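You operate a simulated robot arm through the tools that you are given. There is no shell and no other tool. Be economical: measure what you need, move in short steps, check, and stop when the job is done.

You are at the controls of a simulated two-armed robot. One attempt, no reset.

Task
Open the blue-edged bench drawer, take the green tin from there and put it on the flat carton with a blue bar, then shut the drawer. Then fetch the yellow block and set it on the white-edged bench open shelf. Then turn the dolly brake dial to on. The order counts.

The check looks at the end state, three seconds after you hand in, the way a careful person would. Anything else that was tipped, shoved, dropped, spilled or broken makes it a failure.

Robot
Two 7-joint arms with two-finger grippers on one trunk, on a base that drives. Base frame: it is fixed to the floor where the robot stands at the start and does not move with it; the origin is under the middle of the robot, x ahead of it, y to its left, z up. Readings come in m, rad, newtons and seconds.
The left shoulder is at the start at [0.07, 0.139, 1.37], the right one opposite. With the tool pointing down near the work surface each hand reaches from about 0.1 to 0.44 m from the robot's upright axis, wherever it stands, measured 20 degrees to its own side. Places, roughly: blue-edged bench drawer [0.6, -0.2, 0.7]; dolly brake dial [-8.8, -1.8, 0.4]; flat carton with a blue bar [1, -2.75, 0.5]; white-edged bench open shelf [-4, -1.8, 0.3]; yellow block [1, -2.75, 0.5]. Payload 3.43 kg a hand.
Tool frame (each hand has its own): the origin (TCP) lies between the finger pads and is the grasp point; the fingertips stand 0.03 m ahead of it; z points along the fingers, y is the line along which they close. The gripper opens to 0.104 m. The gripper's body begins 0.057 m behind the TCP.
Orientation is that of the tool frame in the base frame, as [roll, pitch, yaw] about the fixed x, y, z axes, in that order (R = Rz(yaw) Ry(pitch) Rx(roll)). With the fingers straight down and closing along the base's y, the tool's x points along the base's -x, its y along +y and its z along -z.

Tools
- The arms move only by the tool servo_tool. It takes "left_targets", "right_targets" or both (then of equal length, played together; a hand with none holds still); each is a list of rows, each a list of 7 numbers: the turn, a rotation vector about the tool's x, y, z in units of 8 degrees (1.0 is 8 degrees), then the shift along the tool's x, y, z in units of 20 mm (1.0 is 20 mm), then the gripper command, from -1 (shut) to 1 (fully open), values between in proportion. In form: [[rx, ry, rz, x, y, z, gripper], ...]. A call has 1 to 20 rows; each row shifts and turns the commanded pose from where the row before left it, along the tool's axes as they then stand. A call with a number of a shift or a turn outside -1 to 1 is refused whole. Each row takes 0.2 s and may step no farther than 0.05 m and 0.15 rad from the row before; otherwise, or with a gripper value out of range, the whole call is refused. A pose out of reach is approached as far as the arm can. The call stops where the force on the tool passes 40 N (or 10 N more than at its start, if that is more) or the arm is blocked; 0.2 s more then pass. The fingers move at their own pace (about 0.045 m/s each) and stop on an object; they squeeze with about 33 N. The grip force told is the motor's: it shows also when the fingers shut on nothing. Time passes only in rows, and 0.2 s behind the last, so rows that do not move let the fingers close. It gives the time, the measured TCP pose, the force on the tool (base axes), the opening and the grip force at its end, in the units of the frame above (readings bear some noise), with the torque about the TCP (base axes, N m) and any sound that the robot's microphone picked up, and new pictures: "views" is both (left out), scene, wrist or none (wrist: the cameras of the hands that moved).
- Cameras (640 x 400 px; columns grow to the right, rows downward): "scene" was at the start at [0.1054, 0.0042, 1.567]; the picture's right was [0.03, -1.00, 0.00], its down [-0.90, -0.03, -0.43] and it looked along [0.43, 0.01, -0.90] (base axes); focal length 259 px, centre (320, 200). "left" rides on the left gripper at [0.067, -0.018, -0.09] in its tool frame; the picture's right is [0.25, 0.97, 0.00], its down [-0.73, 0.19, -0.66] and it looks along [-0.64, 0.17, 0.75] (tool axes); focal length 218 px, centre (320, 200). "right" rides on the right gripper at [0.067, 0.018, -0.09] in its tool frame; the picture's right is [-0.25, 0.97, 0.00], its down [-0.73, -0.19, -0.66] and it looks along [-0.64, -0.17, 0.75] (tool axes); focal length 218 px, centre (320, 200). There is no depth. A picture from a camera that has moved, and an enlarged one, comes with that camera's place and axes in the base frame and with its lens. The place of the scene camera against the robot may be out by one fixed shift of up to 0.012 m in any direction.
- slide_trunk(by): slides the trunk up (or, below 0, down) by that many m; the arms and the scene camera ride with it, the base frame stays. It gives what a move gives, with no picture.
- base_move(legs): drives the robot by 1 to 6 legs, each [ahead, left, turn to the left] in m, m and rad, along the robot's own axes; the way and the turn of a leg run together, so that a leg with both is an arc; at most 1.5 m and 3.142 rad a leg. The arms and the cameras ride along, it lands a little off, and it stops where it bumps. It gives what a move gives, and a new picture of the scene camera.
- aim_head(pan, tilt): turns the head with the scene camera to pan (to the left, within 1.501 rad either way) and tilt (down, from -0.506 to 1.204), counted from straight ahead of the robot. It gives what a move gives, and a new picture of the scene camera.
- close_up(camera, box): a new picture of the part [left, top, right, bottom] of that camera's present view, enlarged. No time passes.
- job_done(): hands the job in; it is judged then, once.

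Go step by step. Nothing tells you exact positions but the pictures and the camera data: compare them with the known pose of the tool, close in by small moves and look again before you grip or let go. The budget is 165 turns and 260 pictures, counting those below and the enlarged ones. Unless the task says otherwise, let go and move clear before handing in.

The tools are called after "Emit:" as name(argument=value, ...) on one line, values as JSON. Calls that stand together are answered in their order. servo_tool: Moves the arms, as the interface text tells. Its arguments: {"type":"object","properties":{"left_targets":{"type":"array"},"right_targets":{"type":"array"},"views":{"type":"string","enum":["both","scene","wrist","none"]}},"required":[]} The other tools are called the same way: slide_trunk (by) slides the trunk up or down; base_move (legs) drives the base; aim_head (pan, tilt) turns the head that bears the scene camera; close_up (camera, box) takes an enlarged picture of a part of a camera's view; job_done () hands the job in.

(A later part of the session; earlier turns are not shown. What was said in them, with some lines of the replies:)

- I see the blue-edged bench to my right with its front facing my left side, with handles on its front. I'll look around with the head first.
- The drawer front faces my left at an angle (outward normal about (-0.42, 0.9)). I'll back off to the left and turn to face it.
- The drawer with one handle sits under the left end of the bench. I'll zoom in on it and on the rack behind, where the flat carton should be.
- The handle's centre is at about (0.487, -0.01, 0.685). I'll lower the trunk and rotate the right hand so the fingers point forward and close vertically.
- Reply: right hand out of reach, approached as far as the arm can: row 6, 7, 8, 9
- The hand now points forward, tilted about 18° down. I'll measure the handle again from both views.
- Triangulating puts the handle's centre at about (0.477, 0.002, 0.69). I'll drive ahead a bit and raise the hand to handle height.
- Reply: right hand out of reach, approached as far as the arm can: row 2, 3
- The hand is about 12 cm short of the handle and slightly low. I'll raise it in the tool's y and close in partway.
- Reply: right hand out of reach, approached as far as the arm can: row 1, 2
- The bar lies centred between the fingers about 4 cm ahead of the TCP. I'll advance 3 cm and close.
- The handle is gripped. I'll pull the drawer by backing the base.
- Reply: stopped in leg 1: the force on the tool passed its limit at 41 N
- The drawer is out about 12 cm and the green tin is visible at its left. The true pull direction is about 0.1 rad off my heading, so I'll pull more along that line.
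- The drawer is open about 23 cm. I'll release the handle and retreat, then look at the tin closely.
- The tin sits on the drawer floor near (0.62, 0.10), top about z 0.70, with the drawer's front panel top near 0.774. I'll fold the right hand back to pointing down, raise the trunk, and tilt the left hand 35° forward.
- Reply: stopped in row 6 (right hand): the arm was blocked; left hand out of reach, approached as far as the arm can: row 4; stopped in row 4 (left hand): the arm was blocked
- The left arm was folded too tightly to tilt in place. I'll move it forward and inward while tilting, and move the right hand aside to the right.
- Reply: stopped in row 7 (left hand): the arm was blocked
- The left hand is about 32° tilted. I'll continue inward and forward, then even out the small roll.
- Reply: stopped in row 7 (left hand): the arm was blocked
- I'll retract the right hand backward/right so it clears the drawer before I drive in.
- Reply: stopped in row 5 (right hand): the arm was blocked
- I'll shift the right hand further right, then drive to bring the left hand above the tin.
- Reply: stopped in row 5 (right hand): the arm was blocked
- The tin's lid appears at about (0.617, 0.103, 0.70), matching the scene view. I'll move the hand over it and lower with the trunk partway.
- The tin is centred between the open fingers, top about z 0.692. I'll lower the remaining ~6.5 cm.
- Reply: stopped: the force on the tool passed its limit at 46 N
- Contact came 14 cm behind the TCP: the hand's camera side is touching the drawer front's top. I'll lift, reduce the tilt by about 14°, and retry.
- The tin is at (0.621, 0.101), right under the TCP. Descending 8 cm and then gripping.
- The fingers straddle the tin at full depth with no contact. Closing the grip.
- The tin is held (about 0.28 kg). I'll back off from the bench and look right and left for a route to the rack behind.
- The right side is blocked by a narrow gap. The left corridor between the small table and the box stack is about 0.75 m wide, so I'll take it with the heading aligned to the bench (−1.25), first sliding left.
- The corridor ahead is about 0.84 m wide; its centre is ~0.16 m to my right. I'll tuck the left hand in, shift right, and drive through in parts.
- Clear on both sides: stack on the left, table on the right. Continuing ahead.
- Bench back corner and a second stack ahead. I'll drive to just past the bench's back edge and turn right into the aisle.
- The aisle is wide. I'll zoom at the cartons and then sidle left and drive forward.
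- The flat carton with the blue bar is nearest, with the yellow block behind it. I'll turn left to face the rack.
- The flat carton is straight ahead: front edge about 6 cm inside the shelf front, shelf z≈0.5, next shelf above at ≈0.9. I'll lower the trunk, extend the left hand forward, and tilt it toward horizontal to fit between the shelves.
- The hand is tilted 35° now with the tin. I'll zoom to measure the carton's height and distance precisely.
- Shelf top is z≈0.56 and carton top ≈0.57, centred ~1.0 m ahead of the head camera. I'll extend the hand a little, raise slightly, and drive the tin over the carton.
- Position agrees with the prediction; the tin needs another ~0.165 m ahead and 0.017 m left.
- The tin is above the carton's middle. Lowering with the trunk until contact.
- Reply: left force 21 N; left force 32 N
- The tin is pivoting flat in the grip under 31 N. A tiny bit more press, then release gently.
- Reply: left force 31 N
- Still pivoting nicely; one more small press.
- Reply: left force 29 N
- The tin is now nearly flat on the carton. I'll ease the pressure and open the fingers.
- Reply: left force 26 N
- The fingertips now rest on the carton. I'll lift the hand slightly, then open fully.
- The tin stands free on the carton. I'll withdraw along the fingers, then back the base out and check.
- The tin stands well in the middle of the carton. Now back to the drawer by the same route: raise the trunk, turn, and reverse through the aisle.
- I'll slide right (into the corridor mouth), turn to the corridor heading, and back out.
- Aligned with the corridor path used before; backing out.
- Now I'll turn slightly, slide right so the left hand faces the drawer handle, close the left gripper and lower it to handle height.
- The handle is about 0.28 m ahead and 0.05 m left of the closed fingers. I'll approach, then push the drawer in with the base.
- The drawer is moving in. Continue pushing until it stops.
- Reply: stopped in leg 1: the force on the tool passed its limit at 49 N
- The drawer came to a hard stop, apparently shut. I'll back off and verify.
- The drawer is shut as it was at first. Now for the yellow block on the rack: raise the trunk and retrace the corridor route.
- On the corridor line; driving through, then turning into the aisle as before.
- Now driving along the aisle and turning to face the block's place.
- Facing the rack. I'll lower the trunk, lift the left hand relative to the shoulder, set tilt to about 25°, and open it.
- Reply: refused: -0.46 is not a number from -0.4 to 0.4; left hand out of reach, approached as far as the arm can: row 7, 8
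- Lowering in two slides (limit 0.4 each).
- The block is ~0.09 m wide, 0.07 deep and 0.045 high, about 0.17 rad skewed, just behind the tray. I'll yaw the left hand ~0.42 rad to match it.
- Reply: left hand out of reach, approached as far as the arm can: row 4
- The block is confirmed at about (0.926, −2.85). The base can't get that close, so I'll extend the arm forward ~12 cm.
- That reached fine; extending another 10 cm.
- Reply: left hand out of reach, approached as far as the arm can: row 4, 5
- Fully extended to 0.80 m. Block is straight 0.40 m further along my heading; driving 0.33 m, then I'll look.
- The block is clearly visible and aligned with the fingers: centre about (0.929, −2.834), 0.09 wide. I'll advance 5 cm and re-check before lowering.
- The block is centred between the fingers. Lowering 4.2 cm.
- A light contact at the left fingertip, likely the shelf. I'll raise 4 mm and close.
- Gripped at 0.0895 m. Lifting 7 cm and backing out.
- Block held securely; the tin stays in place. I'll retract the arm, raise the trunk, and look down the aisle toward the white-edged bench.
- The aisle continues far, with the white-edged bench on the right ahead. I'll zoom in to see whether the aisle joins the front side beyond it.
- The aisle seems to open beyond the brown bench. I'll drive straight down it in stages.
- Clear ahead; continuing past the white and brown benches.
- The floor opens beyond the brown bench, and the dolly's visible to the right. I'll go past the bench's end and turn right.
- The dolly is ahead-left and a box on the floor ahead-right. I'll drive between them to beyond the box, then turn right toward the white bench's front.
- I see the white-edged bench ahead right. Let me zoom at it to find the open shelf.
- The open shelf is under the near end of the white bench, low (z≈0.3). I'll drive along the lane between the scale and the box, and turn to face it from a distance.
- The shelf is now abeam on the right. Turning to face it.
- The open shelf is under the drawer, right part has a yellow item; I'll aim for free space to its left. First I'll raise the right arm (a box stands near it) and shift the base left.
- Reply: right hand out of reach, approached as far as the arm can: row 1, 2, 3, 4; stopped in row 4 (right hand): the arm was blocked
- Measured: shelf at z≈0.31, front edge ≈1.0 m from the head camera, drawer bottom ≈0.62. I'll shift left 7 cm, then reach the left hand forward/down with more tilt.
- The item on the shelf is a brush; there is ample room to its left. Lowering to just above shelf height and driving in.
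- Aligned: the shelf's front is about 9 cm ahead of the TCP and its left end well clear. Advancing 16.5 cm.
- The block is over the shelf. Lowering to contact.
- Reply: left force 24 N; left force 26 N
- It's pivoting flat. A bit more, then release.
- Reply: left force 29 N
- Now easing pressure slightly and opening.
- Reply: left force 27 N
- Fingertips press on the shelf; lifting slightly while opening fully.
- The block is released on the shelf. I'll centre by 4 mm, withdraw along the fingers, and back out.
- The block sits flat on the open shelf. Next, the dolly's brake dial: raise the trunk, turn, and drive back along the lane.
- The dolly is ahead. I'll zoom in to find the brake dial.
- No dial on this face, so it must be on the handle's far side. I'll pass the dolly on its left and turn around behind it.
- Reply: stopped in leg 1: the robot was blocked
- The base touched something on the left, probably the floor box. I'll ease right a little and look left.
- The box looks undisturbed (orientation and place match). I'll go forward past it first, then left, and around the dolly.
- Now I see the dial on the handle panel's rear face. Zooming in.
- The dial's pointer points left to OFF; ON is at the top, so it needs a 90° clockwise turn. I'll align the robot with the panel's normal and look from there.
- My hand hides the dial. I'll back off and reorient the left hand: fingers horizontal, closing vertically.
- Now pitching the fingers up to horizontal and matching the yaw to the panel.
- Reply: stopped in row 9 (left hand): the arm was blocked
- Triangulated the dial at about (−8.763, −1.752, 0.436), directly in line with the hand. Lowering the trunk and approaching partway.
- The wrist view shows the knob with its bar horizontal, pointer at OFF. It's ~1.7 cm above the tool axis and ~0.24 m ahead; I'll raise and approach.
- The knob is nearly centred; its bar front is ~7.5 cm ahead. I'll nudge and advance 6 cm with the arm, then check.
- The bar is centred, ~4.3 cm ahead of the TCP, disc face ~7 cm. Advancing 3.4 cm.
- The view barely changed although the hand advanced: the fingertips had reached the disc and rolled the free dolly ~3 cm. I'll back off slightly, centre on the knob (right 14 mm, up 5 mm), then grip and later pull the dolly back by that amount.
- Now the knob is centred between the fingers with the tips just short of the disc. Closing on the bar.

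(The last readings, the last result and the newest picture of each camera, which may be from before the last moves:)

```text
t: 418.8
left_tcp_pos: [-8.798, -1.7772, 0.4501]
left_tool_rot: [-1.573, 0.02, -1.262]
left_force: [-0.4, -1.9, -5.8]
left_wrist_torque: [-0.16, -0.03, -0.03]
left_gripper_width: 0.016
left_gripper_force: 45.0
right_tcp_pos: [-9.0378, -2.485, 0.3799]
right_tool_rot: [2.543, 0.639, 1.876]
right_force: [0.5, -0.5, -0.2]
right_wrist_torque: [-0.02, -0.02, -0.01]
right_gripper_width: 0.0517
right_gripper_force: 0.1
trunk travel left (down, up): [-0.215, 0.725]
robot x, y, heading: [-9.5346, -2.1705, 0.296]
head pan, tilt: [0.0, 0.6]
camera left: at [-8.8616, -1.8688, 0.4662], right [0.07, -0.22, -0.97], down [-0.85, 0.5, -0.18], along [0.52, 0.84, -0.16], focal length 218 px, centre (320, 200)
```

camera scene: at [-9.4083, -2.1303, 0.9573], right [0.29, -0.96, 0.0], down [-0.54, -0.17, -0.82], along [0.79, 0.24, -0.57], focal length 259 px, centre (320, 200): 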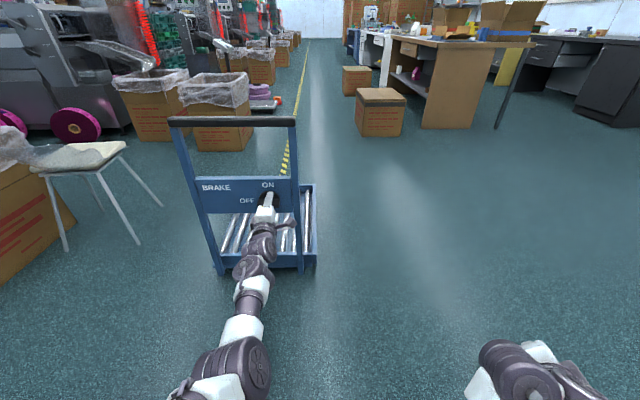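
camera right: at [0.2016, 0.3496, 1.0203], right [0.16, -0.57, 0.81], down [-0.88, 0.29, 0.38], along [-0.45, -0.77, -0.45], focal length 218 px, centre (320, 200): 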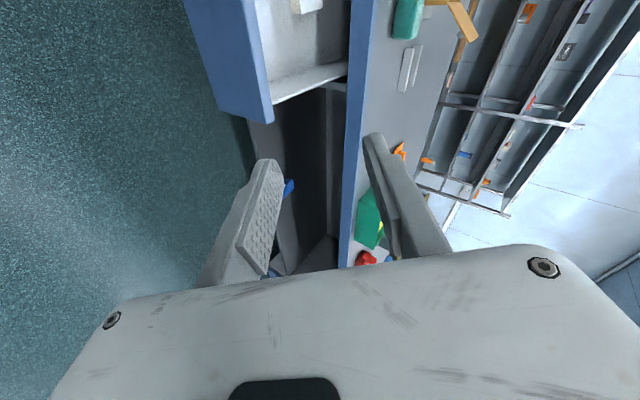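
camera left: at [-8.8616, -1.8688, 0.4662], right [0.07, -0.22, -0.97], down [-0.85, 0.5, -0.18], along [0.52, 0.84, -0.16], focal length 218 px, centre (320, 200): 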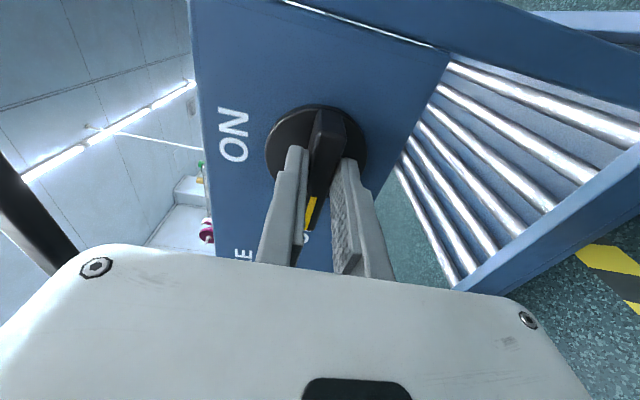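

Gripped. First pulling the dolly gently back ~3 cm to where it was, then turning the knob clockwise.

Emit:
servo_tool(left_targets=[[0, 0, 0, 0, 0, -0.5, -1], [0, 0, 0, 0, 0, -0.5, -1], [0, 0, 0, 0, 0, -0.5, -1], [0, 0, 0, 0, 0, 0, -1], [0, 0, 0, 0, 0, 0, -1]], views="both")

```text
t: 420.0
left_tcp_pos: [-8.8243, -1.7866, 0.45]
left_tool_rot: [-1.572, 0.019, -1.262]
left_force: [35.8, 10.2, -7.9]
left_wrist_torque: [-0.1, -0.31, -0.38]
left_gripper_width: 0.0161
left_gripper_force: 44.6
right_tcp_pos: [-9.0363, -2.4857, 0.3782]
right_tool_rot: [2.546, 0.639, 1.878]
right_force: [-0.2, 0.5, -0.2]
right_wrist_torque: [0.02, -0.02, 0.0]
right_gripper_width: 0.0522
right_gripper_force: 0.0
trunk travel left (down, up): [-0.215, 0.725]
robot x, y, heading: [-9.5354, -2.1737, 0.295]
head pan, tilt: [0.0, 0.6]
camera scene: at [-9.4048, -2.1291, 0.9568], right [0.29, -0.96, 0.0], down [-0.54, -0.17, -0.82], along [0.79, 0.24, -0.57], focal length 259 px, centre (320, 200)
camera left: at [-8.8874, -1.8773, 0.4662], right [0.07, -0.22, -0.97], down [-0.85, 0.5, -0.18], along [0.52, 0.84, -0.16], focal length 218 px, centre (320, 200)
```

scene: 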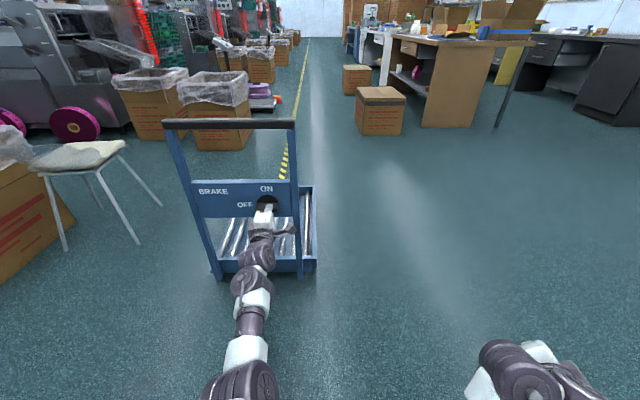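
left: 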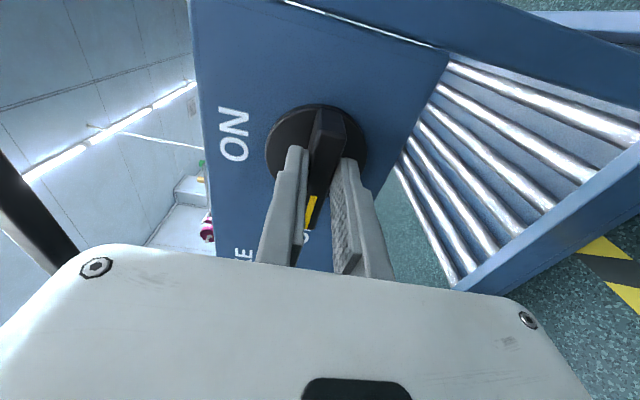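

The dolly is back at its original place. Now turning the knob clockwise 90°.

Emit:
servo_tool(left_targets=[[0, 0, 0, 0, 0, 0.1, -1], [0, 0, 1, 0, 0, 0, -1], [0, 0, 1, 0, 0, 0, -1], [0, 0, 1, 0, 0, 0, -1], [0, 0, 1, 0, 0, 0, -1], [0, 0, 1, 0, 0, 0, -1], [0, 0, 1, 0, 0, 0, -1], [0, 0, 0, 0, 0, 0, -1]], views="both")

```text
t: 421.8
left_tcp_pos: [-8.825, -1.7831, 0.4422]
left_tool_rot: [-1.592, 0.858, -1.272]
left_force: [5.6, 16.3, -28.4]
left_wrist_torque: [-0.36, -0.08, -0.07]
left_gripper_width: 0.0159
left_gripper_force: 44.9
right_tcp_pos: [-9.0357, -2.4835, 0.3774]
right_tool_rot: [2.549, 0.641, 1.882]
right_force: [-0.5, 1.1, 0.7]
right_wrist_torque: [0.02, 0.0, 0.01]
right_gripper_width: 0.052
right_gripper_force: 0.0
trunk travel left (down, up): [-0.215, 0.725]
robot x, y, heading: [-9.5367, -2.1756, 0.303]
head pan, tilt: [0.0, 0.6]
camera scene: at [-9.4046, -2.1272, 0.9565], right [0.3, -0.96, 0.0], down [-0.54, -0.17, -0.82], along [0.79, 0.24, -0.57], focal length 259 px, centre (320, 200)
camera left: at [-8.8918, -1.8648, 0.4045], right [-0.19, 0.53, -0.82], down [-0.81, 0.39, 0.44], along [0.55, 0.75, 0.36], focal length 218 px, centre (320, 200)
```

scene: 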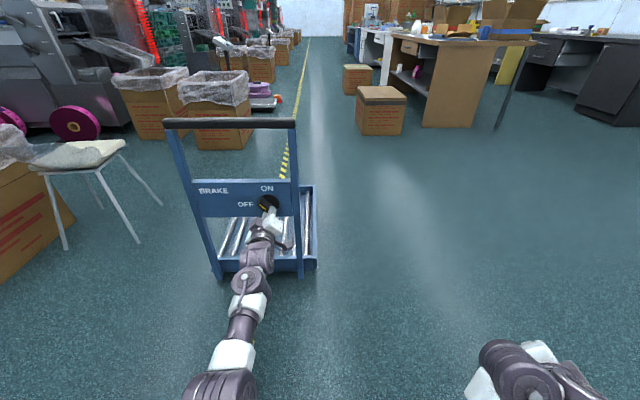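
left: 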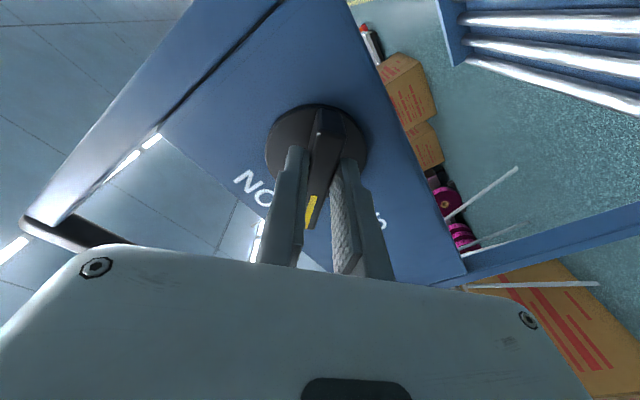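

The knob follows the hand (about 48° so far). My grip sits ~11 mm off the axis, so I'll add a compensating shift while turning the rest.

Emit:
servo_tool(left_targets=[[0, 0, 0, 0, 0.3, 0, -1], [0, 0, 0.9, 0, 0.2, 0, -1], [0, 0, 0.9, 0, 0.1, 0, -1], [0, 0, 0.9, 0, 0.1, 0, -1], [0, 0, 0.9, 0, 0.05, 0, -1], [0, 0, 0.9, 0, 0.03, 0, -1], [0, 0, 0.9, 0, 0, 0, -1], [0, 0, 0, 0, 0, 0, -1]], views="both")

```text
t: 423.6
left_tcp_pos: [-8.8271, -1.778, 0.4428]
left_tool_rot: [1.573, 1.529, 1.876]
left_force: [-12.7, -24.8, -12.3]
left_wrist_torque: [-1.49, -0.09, 0.18]
left_gripper_width: 0.0199
left_gripper_force: 45.2
right_tcp_pos: [-9.0385, -2.4864, 0.3772]
right_tool_rot: [2.543, 0.64, 1.874]
right_force: [0.2, 0.4, -0.6]
right_wrist_torque: [0.0, -0.02, 0.0]
right_gripper_width: 0.0521
right_gripper_force: 0.0
trunk travel left (down, up): [-0.215, 0.725]
robot x, y, heading: [-9.5382, -2.1739, 0.293]
head pan, tilt: [0.0, 0.6]
camera scene: at [-9.4075, -2.1308, 0.9572], right [0.29, -0.96, 0.0], down [-0.54, -0.17, -0.82], along [0.79, 0.24, -0.57], focal length 259 px, centre (320, 200)
camera left: at [-8.907, -1.818, 0.3739], right [-0.29, 0.93, -0.21], down [-0.67, -0.04, 0.74], along [0.68, 0.36, 0.64], focal length 218 px, centre (320, 200)
```

scene: 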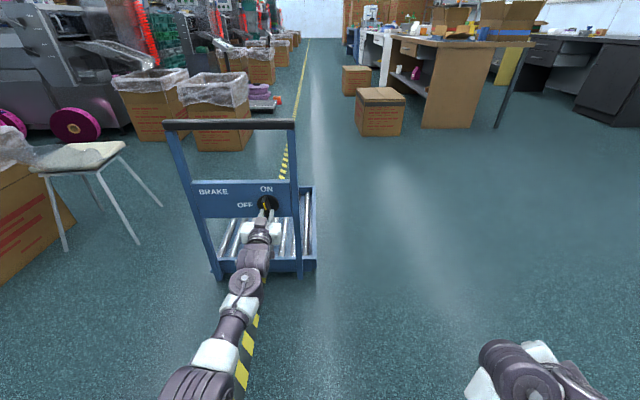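
left: 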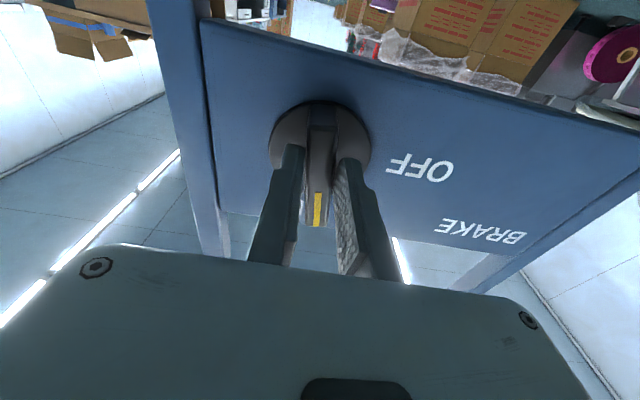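

The knob seems to have reached its stop with the pointer up. I'll open the fingers, retreat, and check.

Emit:
servo_tool(left_targets=[[0, 0, -0.5, 0, 0, 0, -1], [0, 0, 0, 0, 0, 0, 0], [0, 0, 0, 0, 0, 0, 0.3], [0, 0, 0, 0, 0, 0, 0.3], [0, 0, 0, 0, 0, 0, 0.3]], views="wrist")

```text
t: 424.8
left_tcp_pos: [-8.8273, -1.7738, 0.4417]
left_tool_rot: [-1.523, 1.542, -1.213]
left_force: [-0.4, 0.4, 0.4]
left_wrist_torque: [0.03, 0.02, 0.01]
left_gripper_width: 0.0674
left_gripper_force: 0.0
right_tcp_pos: [-9.0376, -2.4862, 0.3798]
right_tool_rot: [2.542, 0.639, 1.874]
right_force: [0.2, 1.0, -0.8]
right_wrist_torque: [-0.02, -0.02, 0.01]
right_gripper_width: 0.0519
right_gripper_force: 0.2
trunk travel left (down, up): [-0.215, 0.725]
robot x, y, heading: [-9.5357, -2.1731, 0.294]
head pan, tilt: [0.0, 0.6]
camera left: at [-8.9062, -1.8192, 0.3764], right [-0.29, 0.91, -0.28], down [-0.69, 0.0, 0.72], along [0.66, 0.41, 0.63], focal length 218 px, centre (320, 200)
```

left: 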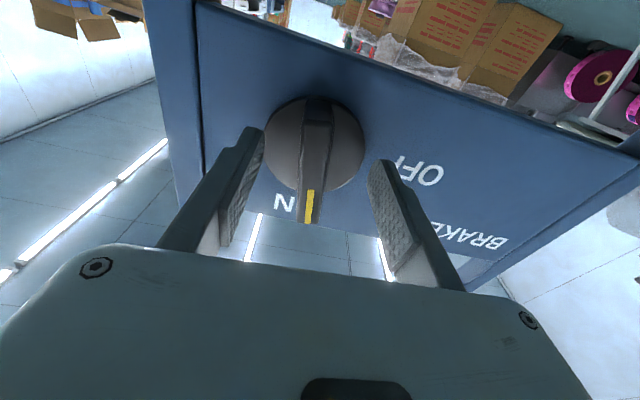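

The pointer is up at ON. Retreating straight back and verifying.

Emit:
servo_tool(left_targets=[[0, 0, 0, 0, 0, -0.9, 0.3], [0, 0, 0, 0, 0, -0.9, 0.3], [0, 0, 0, 0, 0, -0.9, 0.3], [0, 0, 0, 0, 0, -0.9, 0.3]], views="none")

Emit:
base_move(legs=[[-0.3, 0, 0]])

Emit:
close_up(camera="scene", box=[200, 110, 340, 230])

Emit:
close_up(camera="left", box=[200, 0, 480, 200])

```text
t: 425.8
left_tcp_pos: [-8.8964, -1.7964, 0.4436]
left_tool_rot: [-1.563, 1.542, -1.251]
left_force: [0.1, 0.0, -0.5]
left_wrist_torque: [0.0, 0.02, 0.02]
left_gripper_width: 0.0678
left_gripper_force: 0.1
right_tcp_pos: [-9.0392, -2.4856, 0.3793]
right_tool_rot: [2.543, 0.638, 1.874]
right_force: [-0.5, 0.3, -0.7]
right_wrist_torque: [0.0, 0.0, -0.01]
right_gripper_width: 0.0519
right_gripper_force: 0.0
trunk travel left (down, up): [-0.215, 0.725]
robot x, y, heading: [-9.5323, -2.1744, 0.298]
head pan, tilt: [0.0, 0.6]
```

```text
t: 427.8
left_tcp_pos: [-9.1831, -1.8841, 0.4433]
left_tool_rot: [-1.534, 1.544, -1.223]
left_force: [-0.3, 0.1, 1.4]
left_wrist_torque: [0.0, 0.05, -0.01]
left_gripper_width: 0.0675
left_gripper_force: 0.0
right_tcp_pos: [-9.3236, -2.574, 0.3797]
right_tool_rot: [2.542, 0.637, 1.875]
right_force: [-0.9, -1.0, -0.8]
right_wrist_torque: [-0.03, 0.01, -0.06]
right_gripper_width: 0.0523
right_gripper_force: 0.0
trunk travel left (down, up): [-0.215, 0.725]
robot x, y, heading: [-9.8205, -2.2594, 0.297]
head pan, tilt: [0.0, 0.6]
camera scene: at [-9.6934, -2.218, 0.9573], right [0.29, -0.96, 0.0], down [-0.54, -0.17, -0.82], along [0.79, 0.24, -0.57], focal length 259 px, centre (320, 200)
```

scene: 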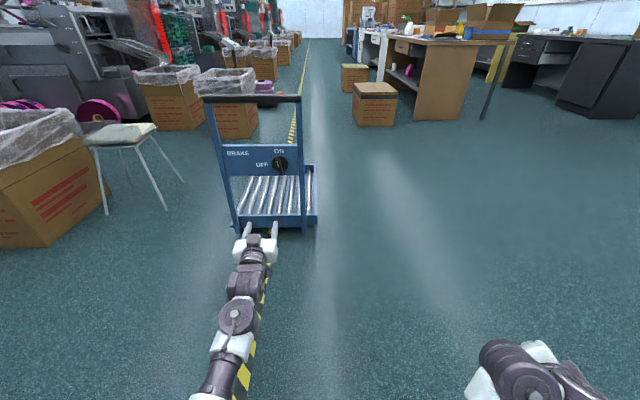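

```text
3.33 times, centred on (270, 170) of scene
camera zoom: at [-9.6934, -2.218, 0.9573], right [0.29, -0.96, 0.0], down [-0.54, -0.17, -0.82], along [0.79, 0.24, -0.57], focal length 864 px, centre (487, 300)
```

zoom: 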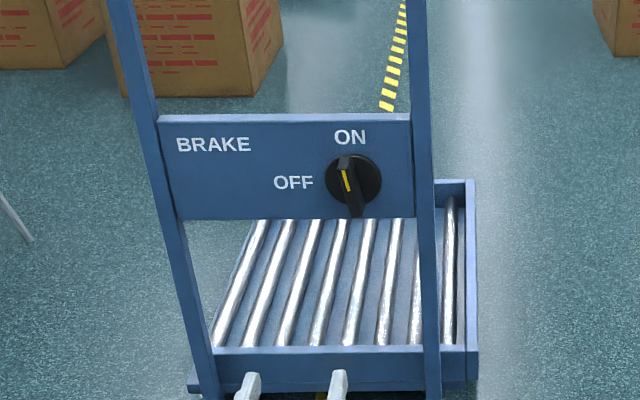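

```text
2.00 times, centred on (340, 100) of left
camera zoom: at [-9.261, -1.9291, 0.3769], right [-0.29, 0.91, -0.28], down [-0.69, 0.0, 0.72], along [0.66, 0.41, 0.63], focal length 436 px, centre (280, 400)
```

zoom: 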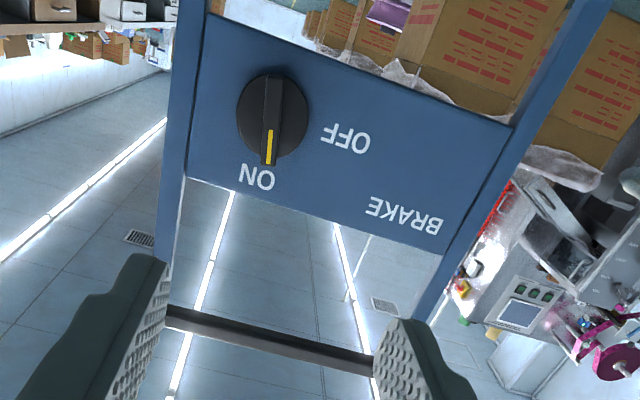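

The pointer is about 10° short of ON. I'll go back in, rotate the tool to match the bar, grip again, and finish the turn.

Emit:
servo_tool(left_targets=[[0, 0, -1, 0, 0, 0, 0.2]], views="none")

Emit:
base_move(legs=[[0.3, 0, 0]])

Emit:
servo_tool(left_targets=[[0, 0, 0, 0, 0, 0, 0.2]], views="wrist")

```text
t: 428.2
left_tcp_pos: [-9.1828, -1.884, 0.4433]
left_tool_rot: [-1.565, 1.401, -1.255]
left_force: [0.6, 0.7, -0.3]
left_wrist_torque: [0.03, 0.02, -0.01]
left_gripper_width: 0.0625
left_gripper_force: 0.0
right_tcp_pos: [-9.323, -2.5731, 0.3791]
right_tool_rot: [2.543, 0.639, 1.875]
right_force: [0.2, 0.4, -0.1]
right_wrist_torque: [0.01, 0.0, -0.02]
right_gripper_width: 0.052
right_gripper_force: 0.0
trunk travel left (down, up): [-0.215, 0.725]
robot x, y, heading: [-9.822, -2.2585, 0.302]
head pan, tilt: [0.0, 0.6]
```

```text
t: 430.3
left_tcp_pos: [-8.8924, -1.7946, 0.4431]
left_tool_rot: [-1.566, 1.401, -1.257]
left_force: [0.2, -0.1, -0.4]
left_wrist_torque: [0.03, 0.0, 0.0]
left_gripper_width: 0.0624
left_gripper_force: 0.0
right_tcp_pos: [-9.0342, -2.4849, 0.3779]
right_tool_rot: [2.543, 0.639, 1.874]
right_force: [-1.2, -0.1, -0.4]
right_wrist_torque: [0.03, -0.01, -0.03]
right_gripper_width: 0.0522
right_gripper_force: 0.1
trunk travel left (down, up): [-0.215, 0.725]
robot x, y, heading: [-9.5319, -2.1729, 0.299]
head pan, tilt: [0.0, 0.6]
camera scene: at [-9.4044, -2.129, 0.9573], right [0.29, -0.96, 0.0], down [-0.54, -0.17, -0.82], along [0.79, 0.24, -0.57], focal length 259 px, centre (320, 200)
```

scene: 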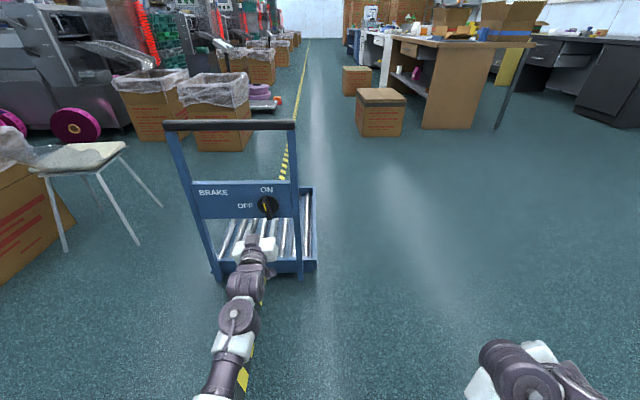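

```text
t: 430.7
left_tcp_pos: [-8.894, -1.7944, 0.4432]
left_tool_rot: [-1.567, 1.402, -1.258]
left_force: [0.3, 0.4, -0.1]
left_wrist_torque: [0.01, 0.01, -0.04]
left_gripper_width: 0.0626
left_gripper_force: 0.0
right_tcp_pos: [-9.0344, -2.4842, 0.3791]
right_tool_rot: [2.543, 0.639, 1.875]
right_force: [-0.1, 0.2, 0.1]
right_wrist_torque: [0.0, -0.05, 0.01]
right_gripper_width: 0.0519
right_gripper_force: 0.1
trunk travel left (down, up): [-0.215, 0.725]
robot x, y, heading: [-9.5304, -2.1736, 0.298]
head pan, tilt: [0.0, 0.6]
camera left: at [-8.9694, -1.8489, 0.38], right [-0.28, 0.87, -0.41], down [-0.72, 0.1, 0.69], along [0.64, 0.49, 0.6], focal length 218 px, centre (320, 200)
```

left: 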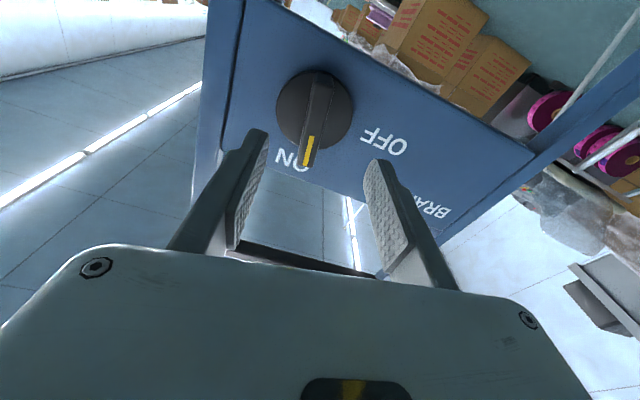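

The knob is 9 cm ahead, offset slightly. Moving in 5.8 cm with the small correction, then gripping.

Emit:
servo_tool(left_targets=[[0, 0, 0, 0.25, -0.32, 0.5, 0.2], [0, 0, 0, 0, 0, 0.8, 0.2], [0, 0, 0, 0, 0, 0.8, 0.2], [0, 0, 0, 0, 0, 0.6, 0.2], [0, 0, 0, 0, 0, 0, 0.2]], views="wrist")

```text
t: 431.9
left_tcp_pos: [-8.8405, -1.7847, 0.4389]
left_tool_rot: [-1.568, 1.402, -1.259]
left_force: [0.5, 0.8, -0.2]
left_wrist_torque: [-0.02, -0.02, 0.01]
left_gripper_width: 0.0621
left_gripper_force: 0.1
right_tcp_pos: [-9.0342, -2.4839, 0.3789]
right_tool_rot: [2.541, 0.639, 1.875]
right_force: [-0.1, 0.9, -0.2]
right_wrist_torque: [-0.01, 0.04, 0.01]
right_gripper_width: 0.0519
right_gripper_force: 0.3
trunk travel left (down, up): [-0.215, 0.725]
robot x, y, heading: [-9.5312, -2.1754, 0.3]
head pan, tilt: [0.0, 0.6]
camera left: at [-8.9168, -1.8384, 0.3757], right [-0.28, 0.87, -0.41], down [-0.72, 0.1, 0.69], along [0.64, 0.49, 0.6], focal length 218 px, centre (320, 200)
```

left: 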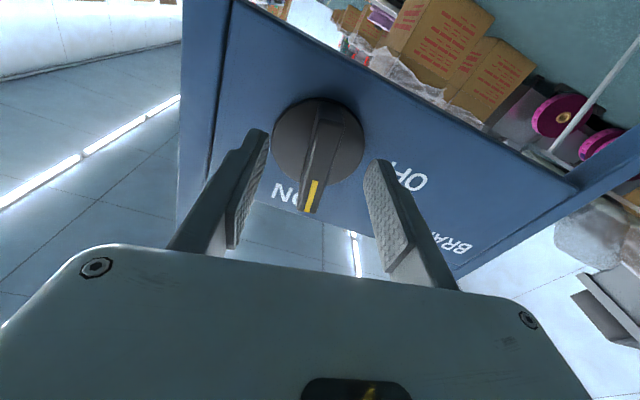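

Centred; 1.3 cm more and grip.

Emit:
servo_tool(left_targets=[[0, 0, 0, 0, -0.08, 0.6, 0.2], [0, 0, 0, 0, 0, 0, -0.3], [0, 0, 0, 0, 0, 0, -1], [0, 0, 0, 0, 0, 0, -1], [0, 0, 0, 0, 0, 0, -1], [0, 0, 0, 0, 0, 0, -1]], views="wrist")

```text
t: 433.3
left_tcp_pos: [-8.829, -1.7796, 0.4376]
left_tool_rot: [-1.569, 1.399, -1.253]
left_force: [2.9, 13.5, -0.5]
left_wrist_torque: [-0.4, 0.08, 0.44]
left_gripper_width: 0.0154
left_gripper_force: 44.3
right_tcp_pos: [-9.0328, -2.4833, 0.3794]
right_tool_rot: [2.542, 0.64, 1.876]
right_force: [0.8, 0.6, -0.3]
right_wrist_torque: [0.01, 0.01, -0.03]
right_gripper_width: 0.0516
right_gripper_force: 0.1
trunk travel left (down, up): [-0.215, 0.725]
robot x, y, heading: [-9.5308, -2.1714, 0.303]
head pan, tilt: [0.0, 0.6]
camera left: at [-8.9048, -1.834, 0.3755], right [-0.28, 0.87, -0.41], down [-0.72, 0.09, 0.69], along [0.63, 0.49, 0.6], focal length 218 px, centre (320, 200)
```

left: 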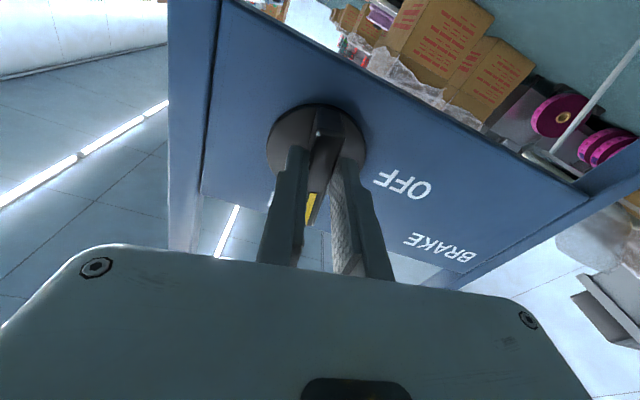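

Gripped along the bar. Turning the remaining ~11°.

Emit:
servo_tool(left_targets=[[0, 0, 0.5, 0, 0, 0, -1], [0, 0, 0.5, 0, 0, 0, -1], [0, 0, 0.5, 0, 0, 0, -1], [0, 0, 0, 0, 0, 0, -1]], views="wrist")

```text
t: 434.3
left_tcp_pos: [-8.8293, -1.7793, 0.4377]
left_tool_rot: [1.661, 1.53, 1.977]
left_force: [-22.2, 11.8, -8.0]
left_wrist_torque: [-1.45, -0.49, 0.67]
left_gripper_width: 0.02
left_gripper_force: 45.2
right_tcp_pos: [-9.0335, -2.484, 0.3801]
right_tool_rot: [2.544, 0.64, 1.877]
right_force: [0.3, 0.7, -0.6]
right_wrist_torque: [-0.02, 0.0, 0.0]
right_gripper_width: 0.0518
right_gripper_force: 0.2
trunk travel left (down, up): [-0.215, 0.725]
robot x, y, heading: [-9.5288, -2.1691, 0.303]
head pan, tilt: [0.0, 0.6]
camera left: at [-8.9099, -1.8215, 0.3697], right [-0.3, 0.93, -0.21], down [-0.67, -0.05, 0.74], along [0.68, 0.37, 0.64], focal length 218 px, centre (320, 200)
```

left: 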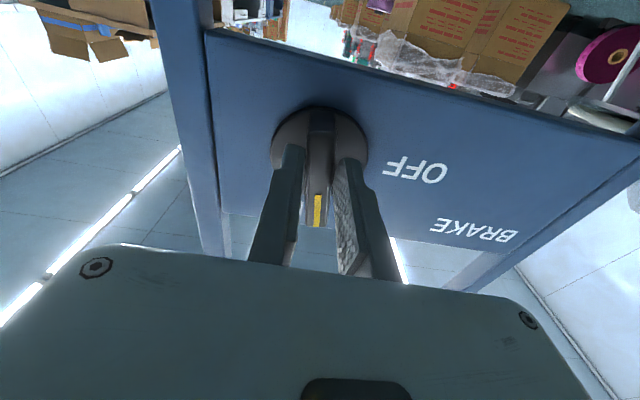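

The knob doesn't follow beyond ~81° with a firm torque: that's its end stop, so ON is reached. I'll turn the tool back, release and withdraw.

Emit:
servo_tool(left_targets=[[0, 0, -0.5, 0, 0, 0, -1], [0, 0, -0.4, 0, 0, 0, -1], [0, 0, 0, 0, 0, 0, 0], [0, 0, 0, 0, 0, 0, 0.3], [0, 0, 0, 0, 0, 0, 0.3], [0, 0, 0, 0, 0, -0.9, 0.3], [0, 0, 0, 0, 0, -0.9, 0.3], [0, 0, 0, 0, 0, -0.9, 0.3], [0, 0, 0, 0, 0, -0.9, 0.3]], views="wrist")

Emit:
base_move(legs=[[-0.4, 0, 0]])

Emit:
close_up(camera="scene", box=[200, 110, 340, 230])

```text
t: 436.3
left_tcp_pos: [-8.8965, -1.8068, 0.4396]
left_tool_rot: [-1.552, 1.485, -1.244]
left_force: [0.1, -0.8, -0.4]
left_wrist_torque: [-0.02, 0.01, 0.03]
left_gripper_width: 0.0676
left_gripper_force: 0.0
right_tcp_pos: [-9.0343, -2.4844, 0.3798]
right_tool_rot: [2.542, 0.637, 1.875]
right_force: [-1.1, 0.2, -0.3]
right_wrist_torque: [0.01, -0.01, 0.02]
right_gripper_width: 0.0521
right_gripper_force: 0.1
trunk travel left (down, up): [-0.215, 0.725]
robot x, y, heading: [-9.5293, -2.1709, 0.297]
head pan, tilt: [0.0, 0.6]
camera left: at [-8.9754, -1.8545, 0.3739], right [-0.29, 0.9, -0.33], down [-0.7, 0.04, 0.71], along [0.65, 0.44, 0.62], focal length 218 px, centre (320, 200)
```

left: 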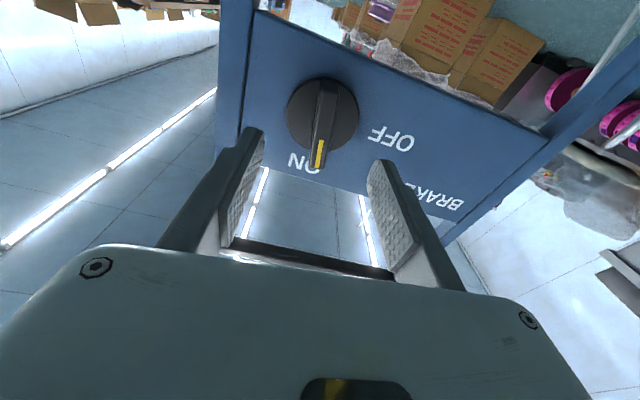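

```text
t: 438.8
left_tcp_pos: [-9.2833, -1.9253, 0.4394]
left_tool_rot: [-1.558, 1.487, -1.249]
left_force: [-0.2, -0.6, 0.2]
left_wrist_torque: [0.01, 0.01, 0.0]
left_gripper_width: 0.0678
left_gripper_force: 0.1
right_tcp_pos: [-9.4214, -2.6045, 0.3795]
right_tool_rot: [2.542, 0.638, 1.875]
right_force: [-0.2, -0.3, 0.1]
right_wrist_torque: [0.0, 0.01, -0.01]
right_gripper_width: 0.0516
right_gripper_force: 0.0
trunk travel left (down, up): [-0.215, 0.725]
robot x, y, heading: [-9.9214, -2.2924, 0.301]
head pan, tilt: [0.0, 0.6]
camera scene: at [-9.791, -2.248, 0.9573], right [0.29, -0.96, 0.0], down [-0.54, -0.17, -0.82], along [0.79, 0.24, -0.57], focal length 259 px, centre (320, 200)
```

scene: 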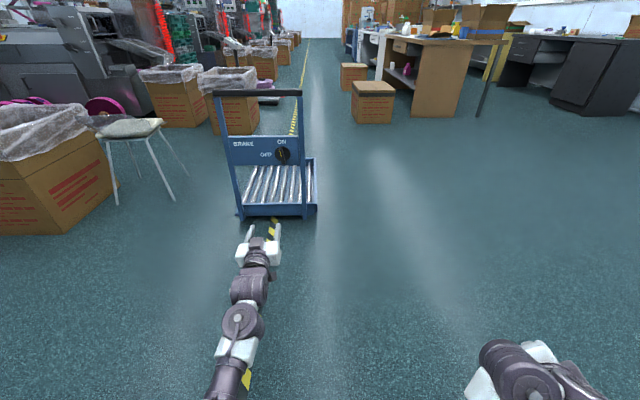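

```text
3.33 times, centred on (270, 170) of scene
camera zoom: at [-9.791, -2.248, 0.9573], right [0.29, -0.96, 0.0], down [-0.54, -0.17, -0.82], along [0.79, 0.24, -0.57], focal length 864 px, centre (487, 300)
```

zoom: 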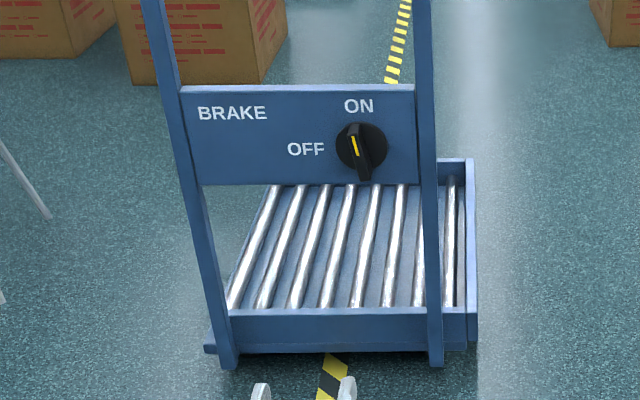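

The tin is on the flat carton, the drawer is shut, and the yellow block is on the white-edged bench's open shelf. The brake dial is turned against its end stop at ON, its pointer about 10° short of straight up. Both hands are clear, and I'm handing in now.

On the way the base touched a floor box, which I saw no sign had moved. I also rolled the free dolly about 3 cm and pulled it back.

Emit:
job_done()

```text
The job is handed in.
```

I've handed in the job with all the steps done in the order you gave. I haven't been told the result of the check.

- **Tin and drawer:** the green tin stands upright in the middle of the flat carton with the blue bar. The blue-edged drawer is shut and looks as it did at the start.
- **Block:** the yellow block lies flat on the white-edged bench's open shelf, clear of the brush that was already there.
- **Dial:** the brake dial points to ON and is against its end stop. It stopped turning about 10° short of straight up on both tries, so I took that as its limit.

Two things were disturbed on the way:

- **Floor box:** the base touched a box on the floor near the brown bench. Its position and angle looked the same afterwards, to within about 1 cm.
- **Dolly:** I pushed it about 3 cm while reaching for the dial, then pulled it back before setting the brake.
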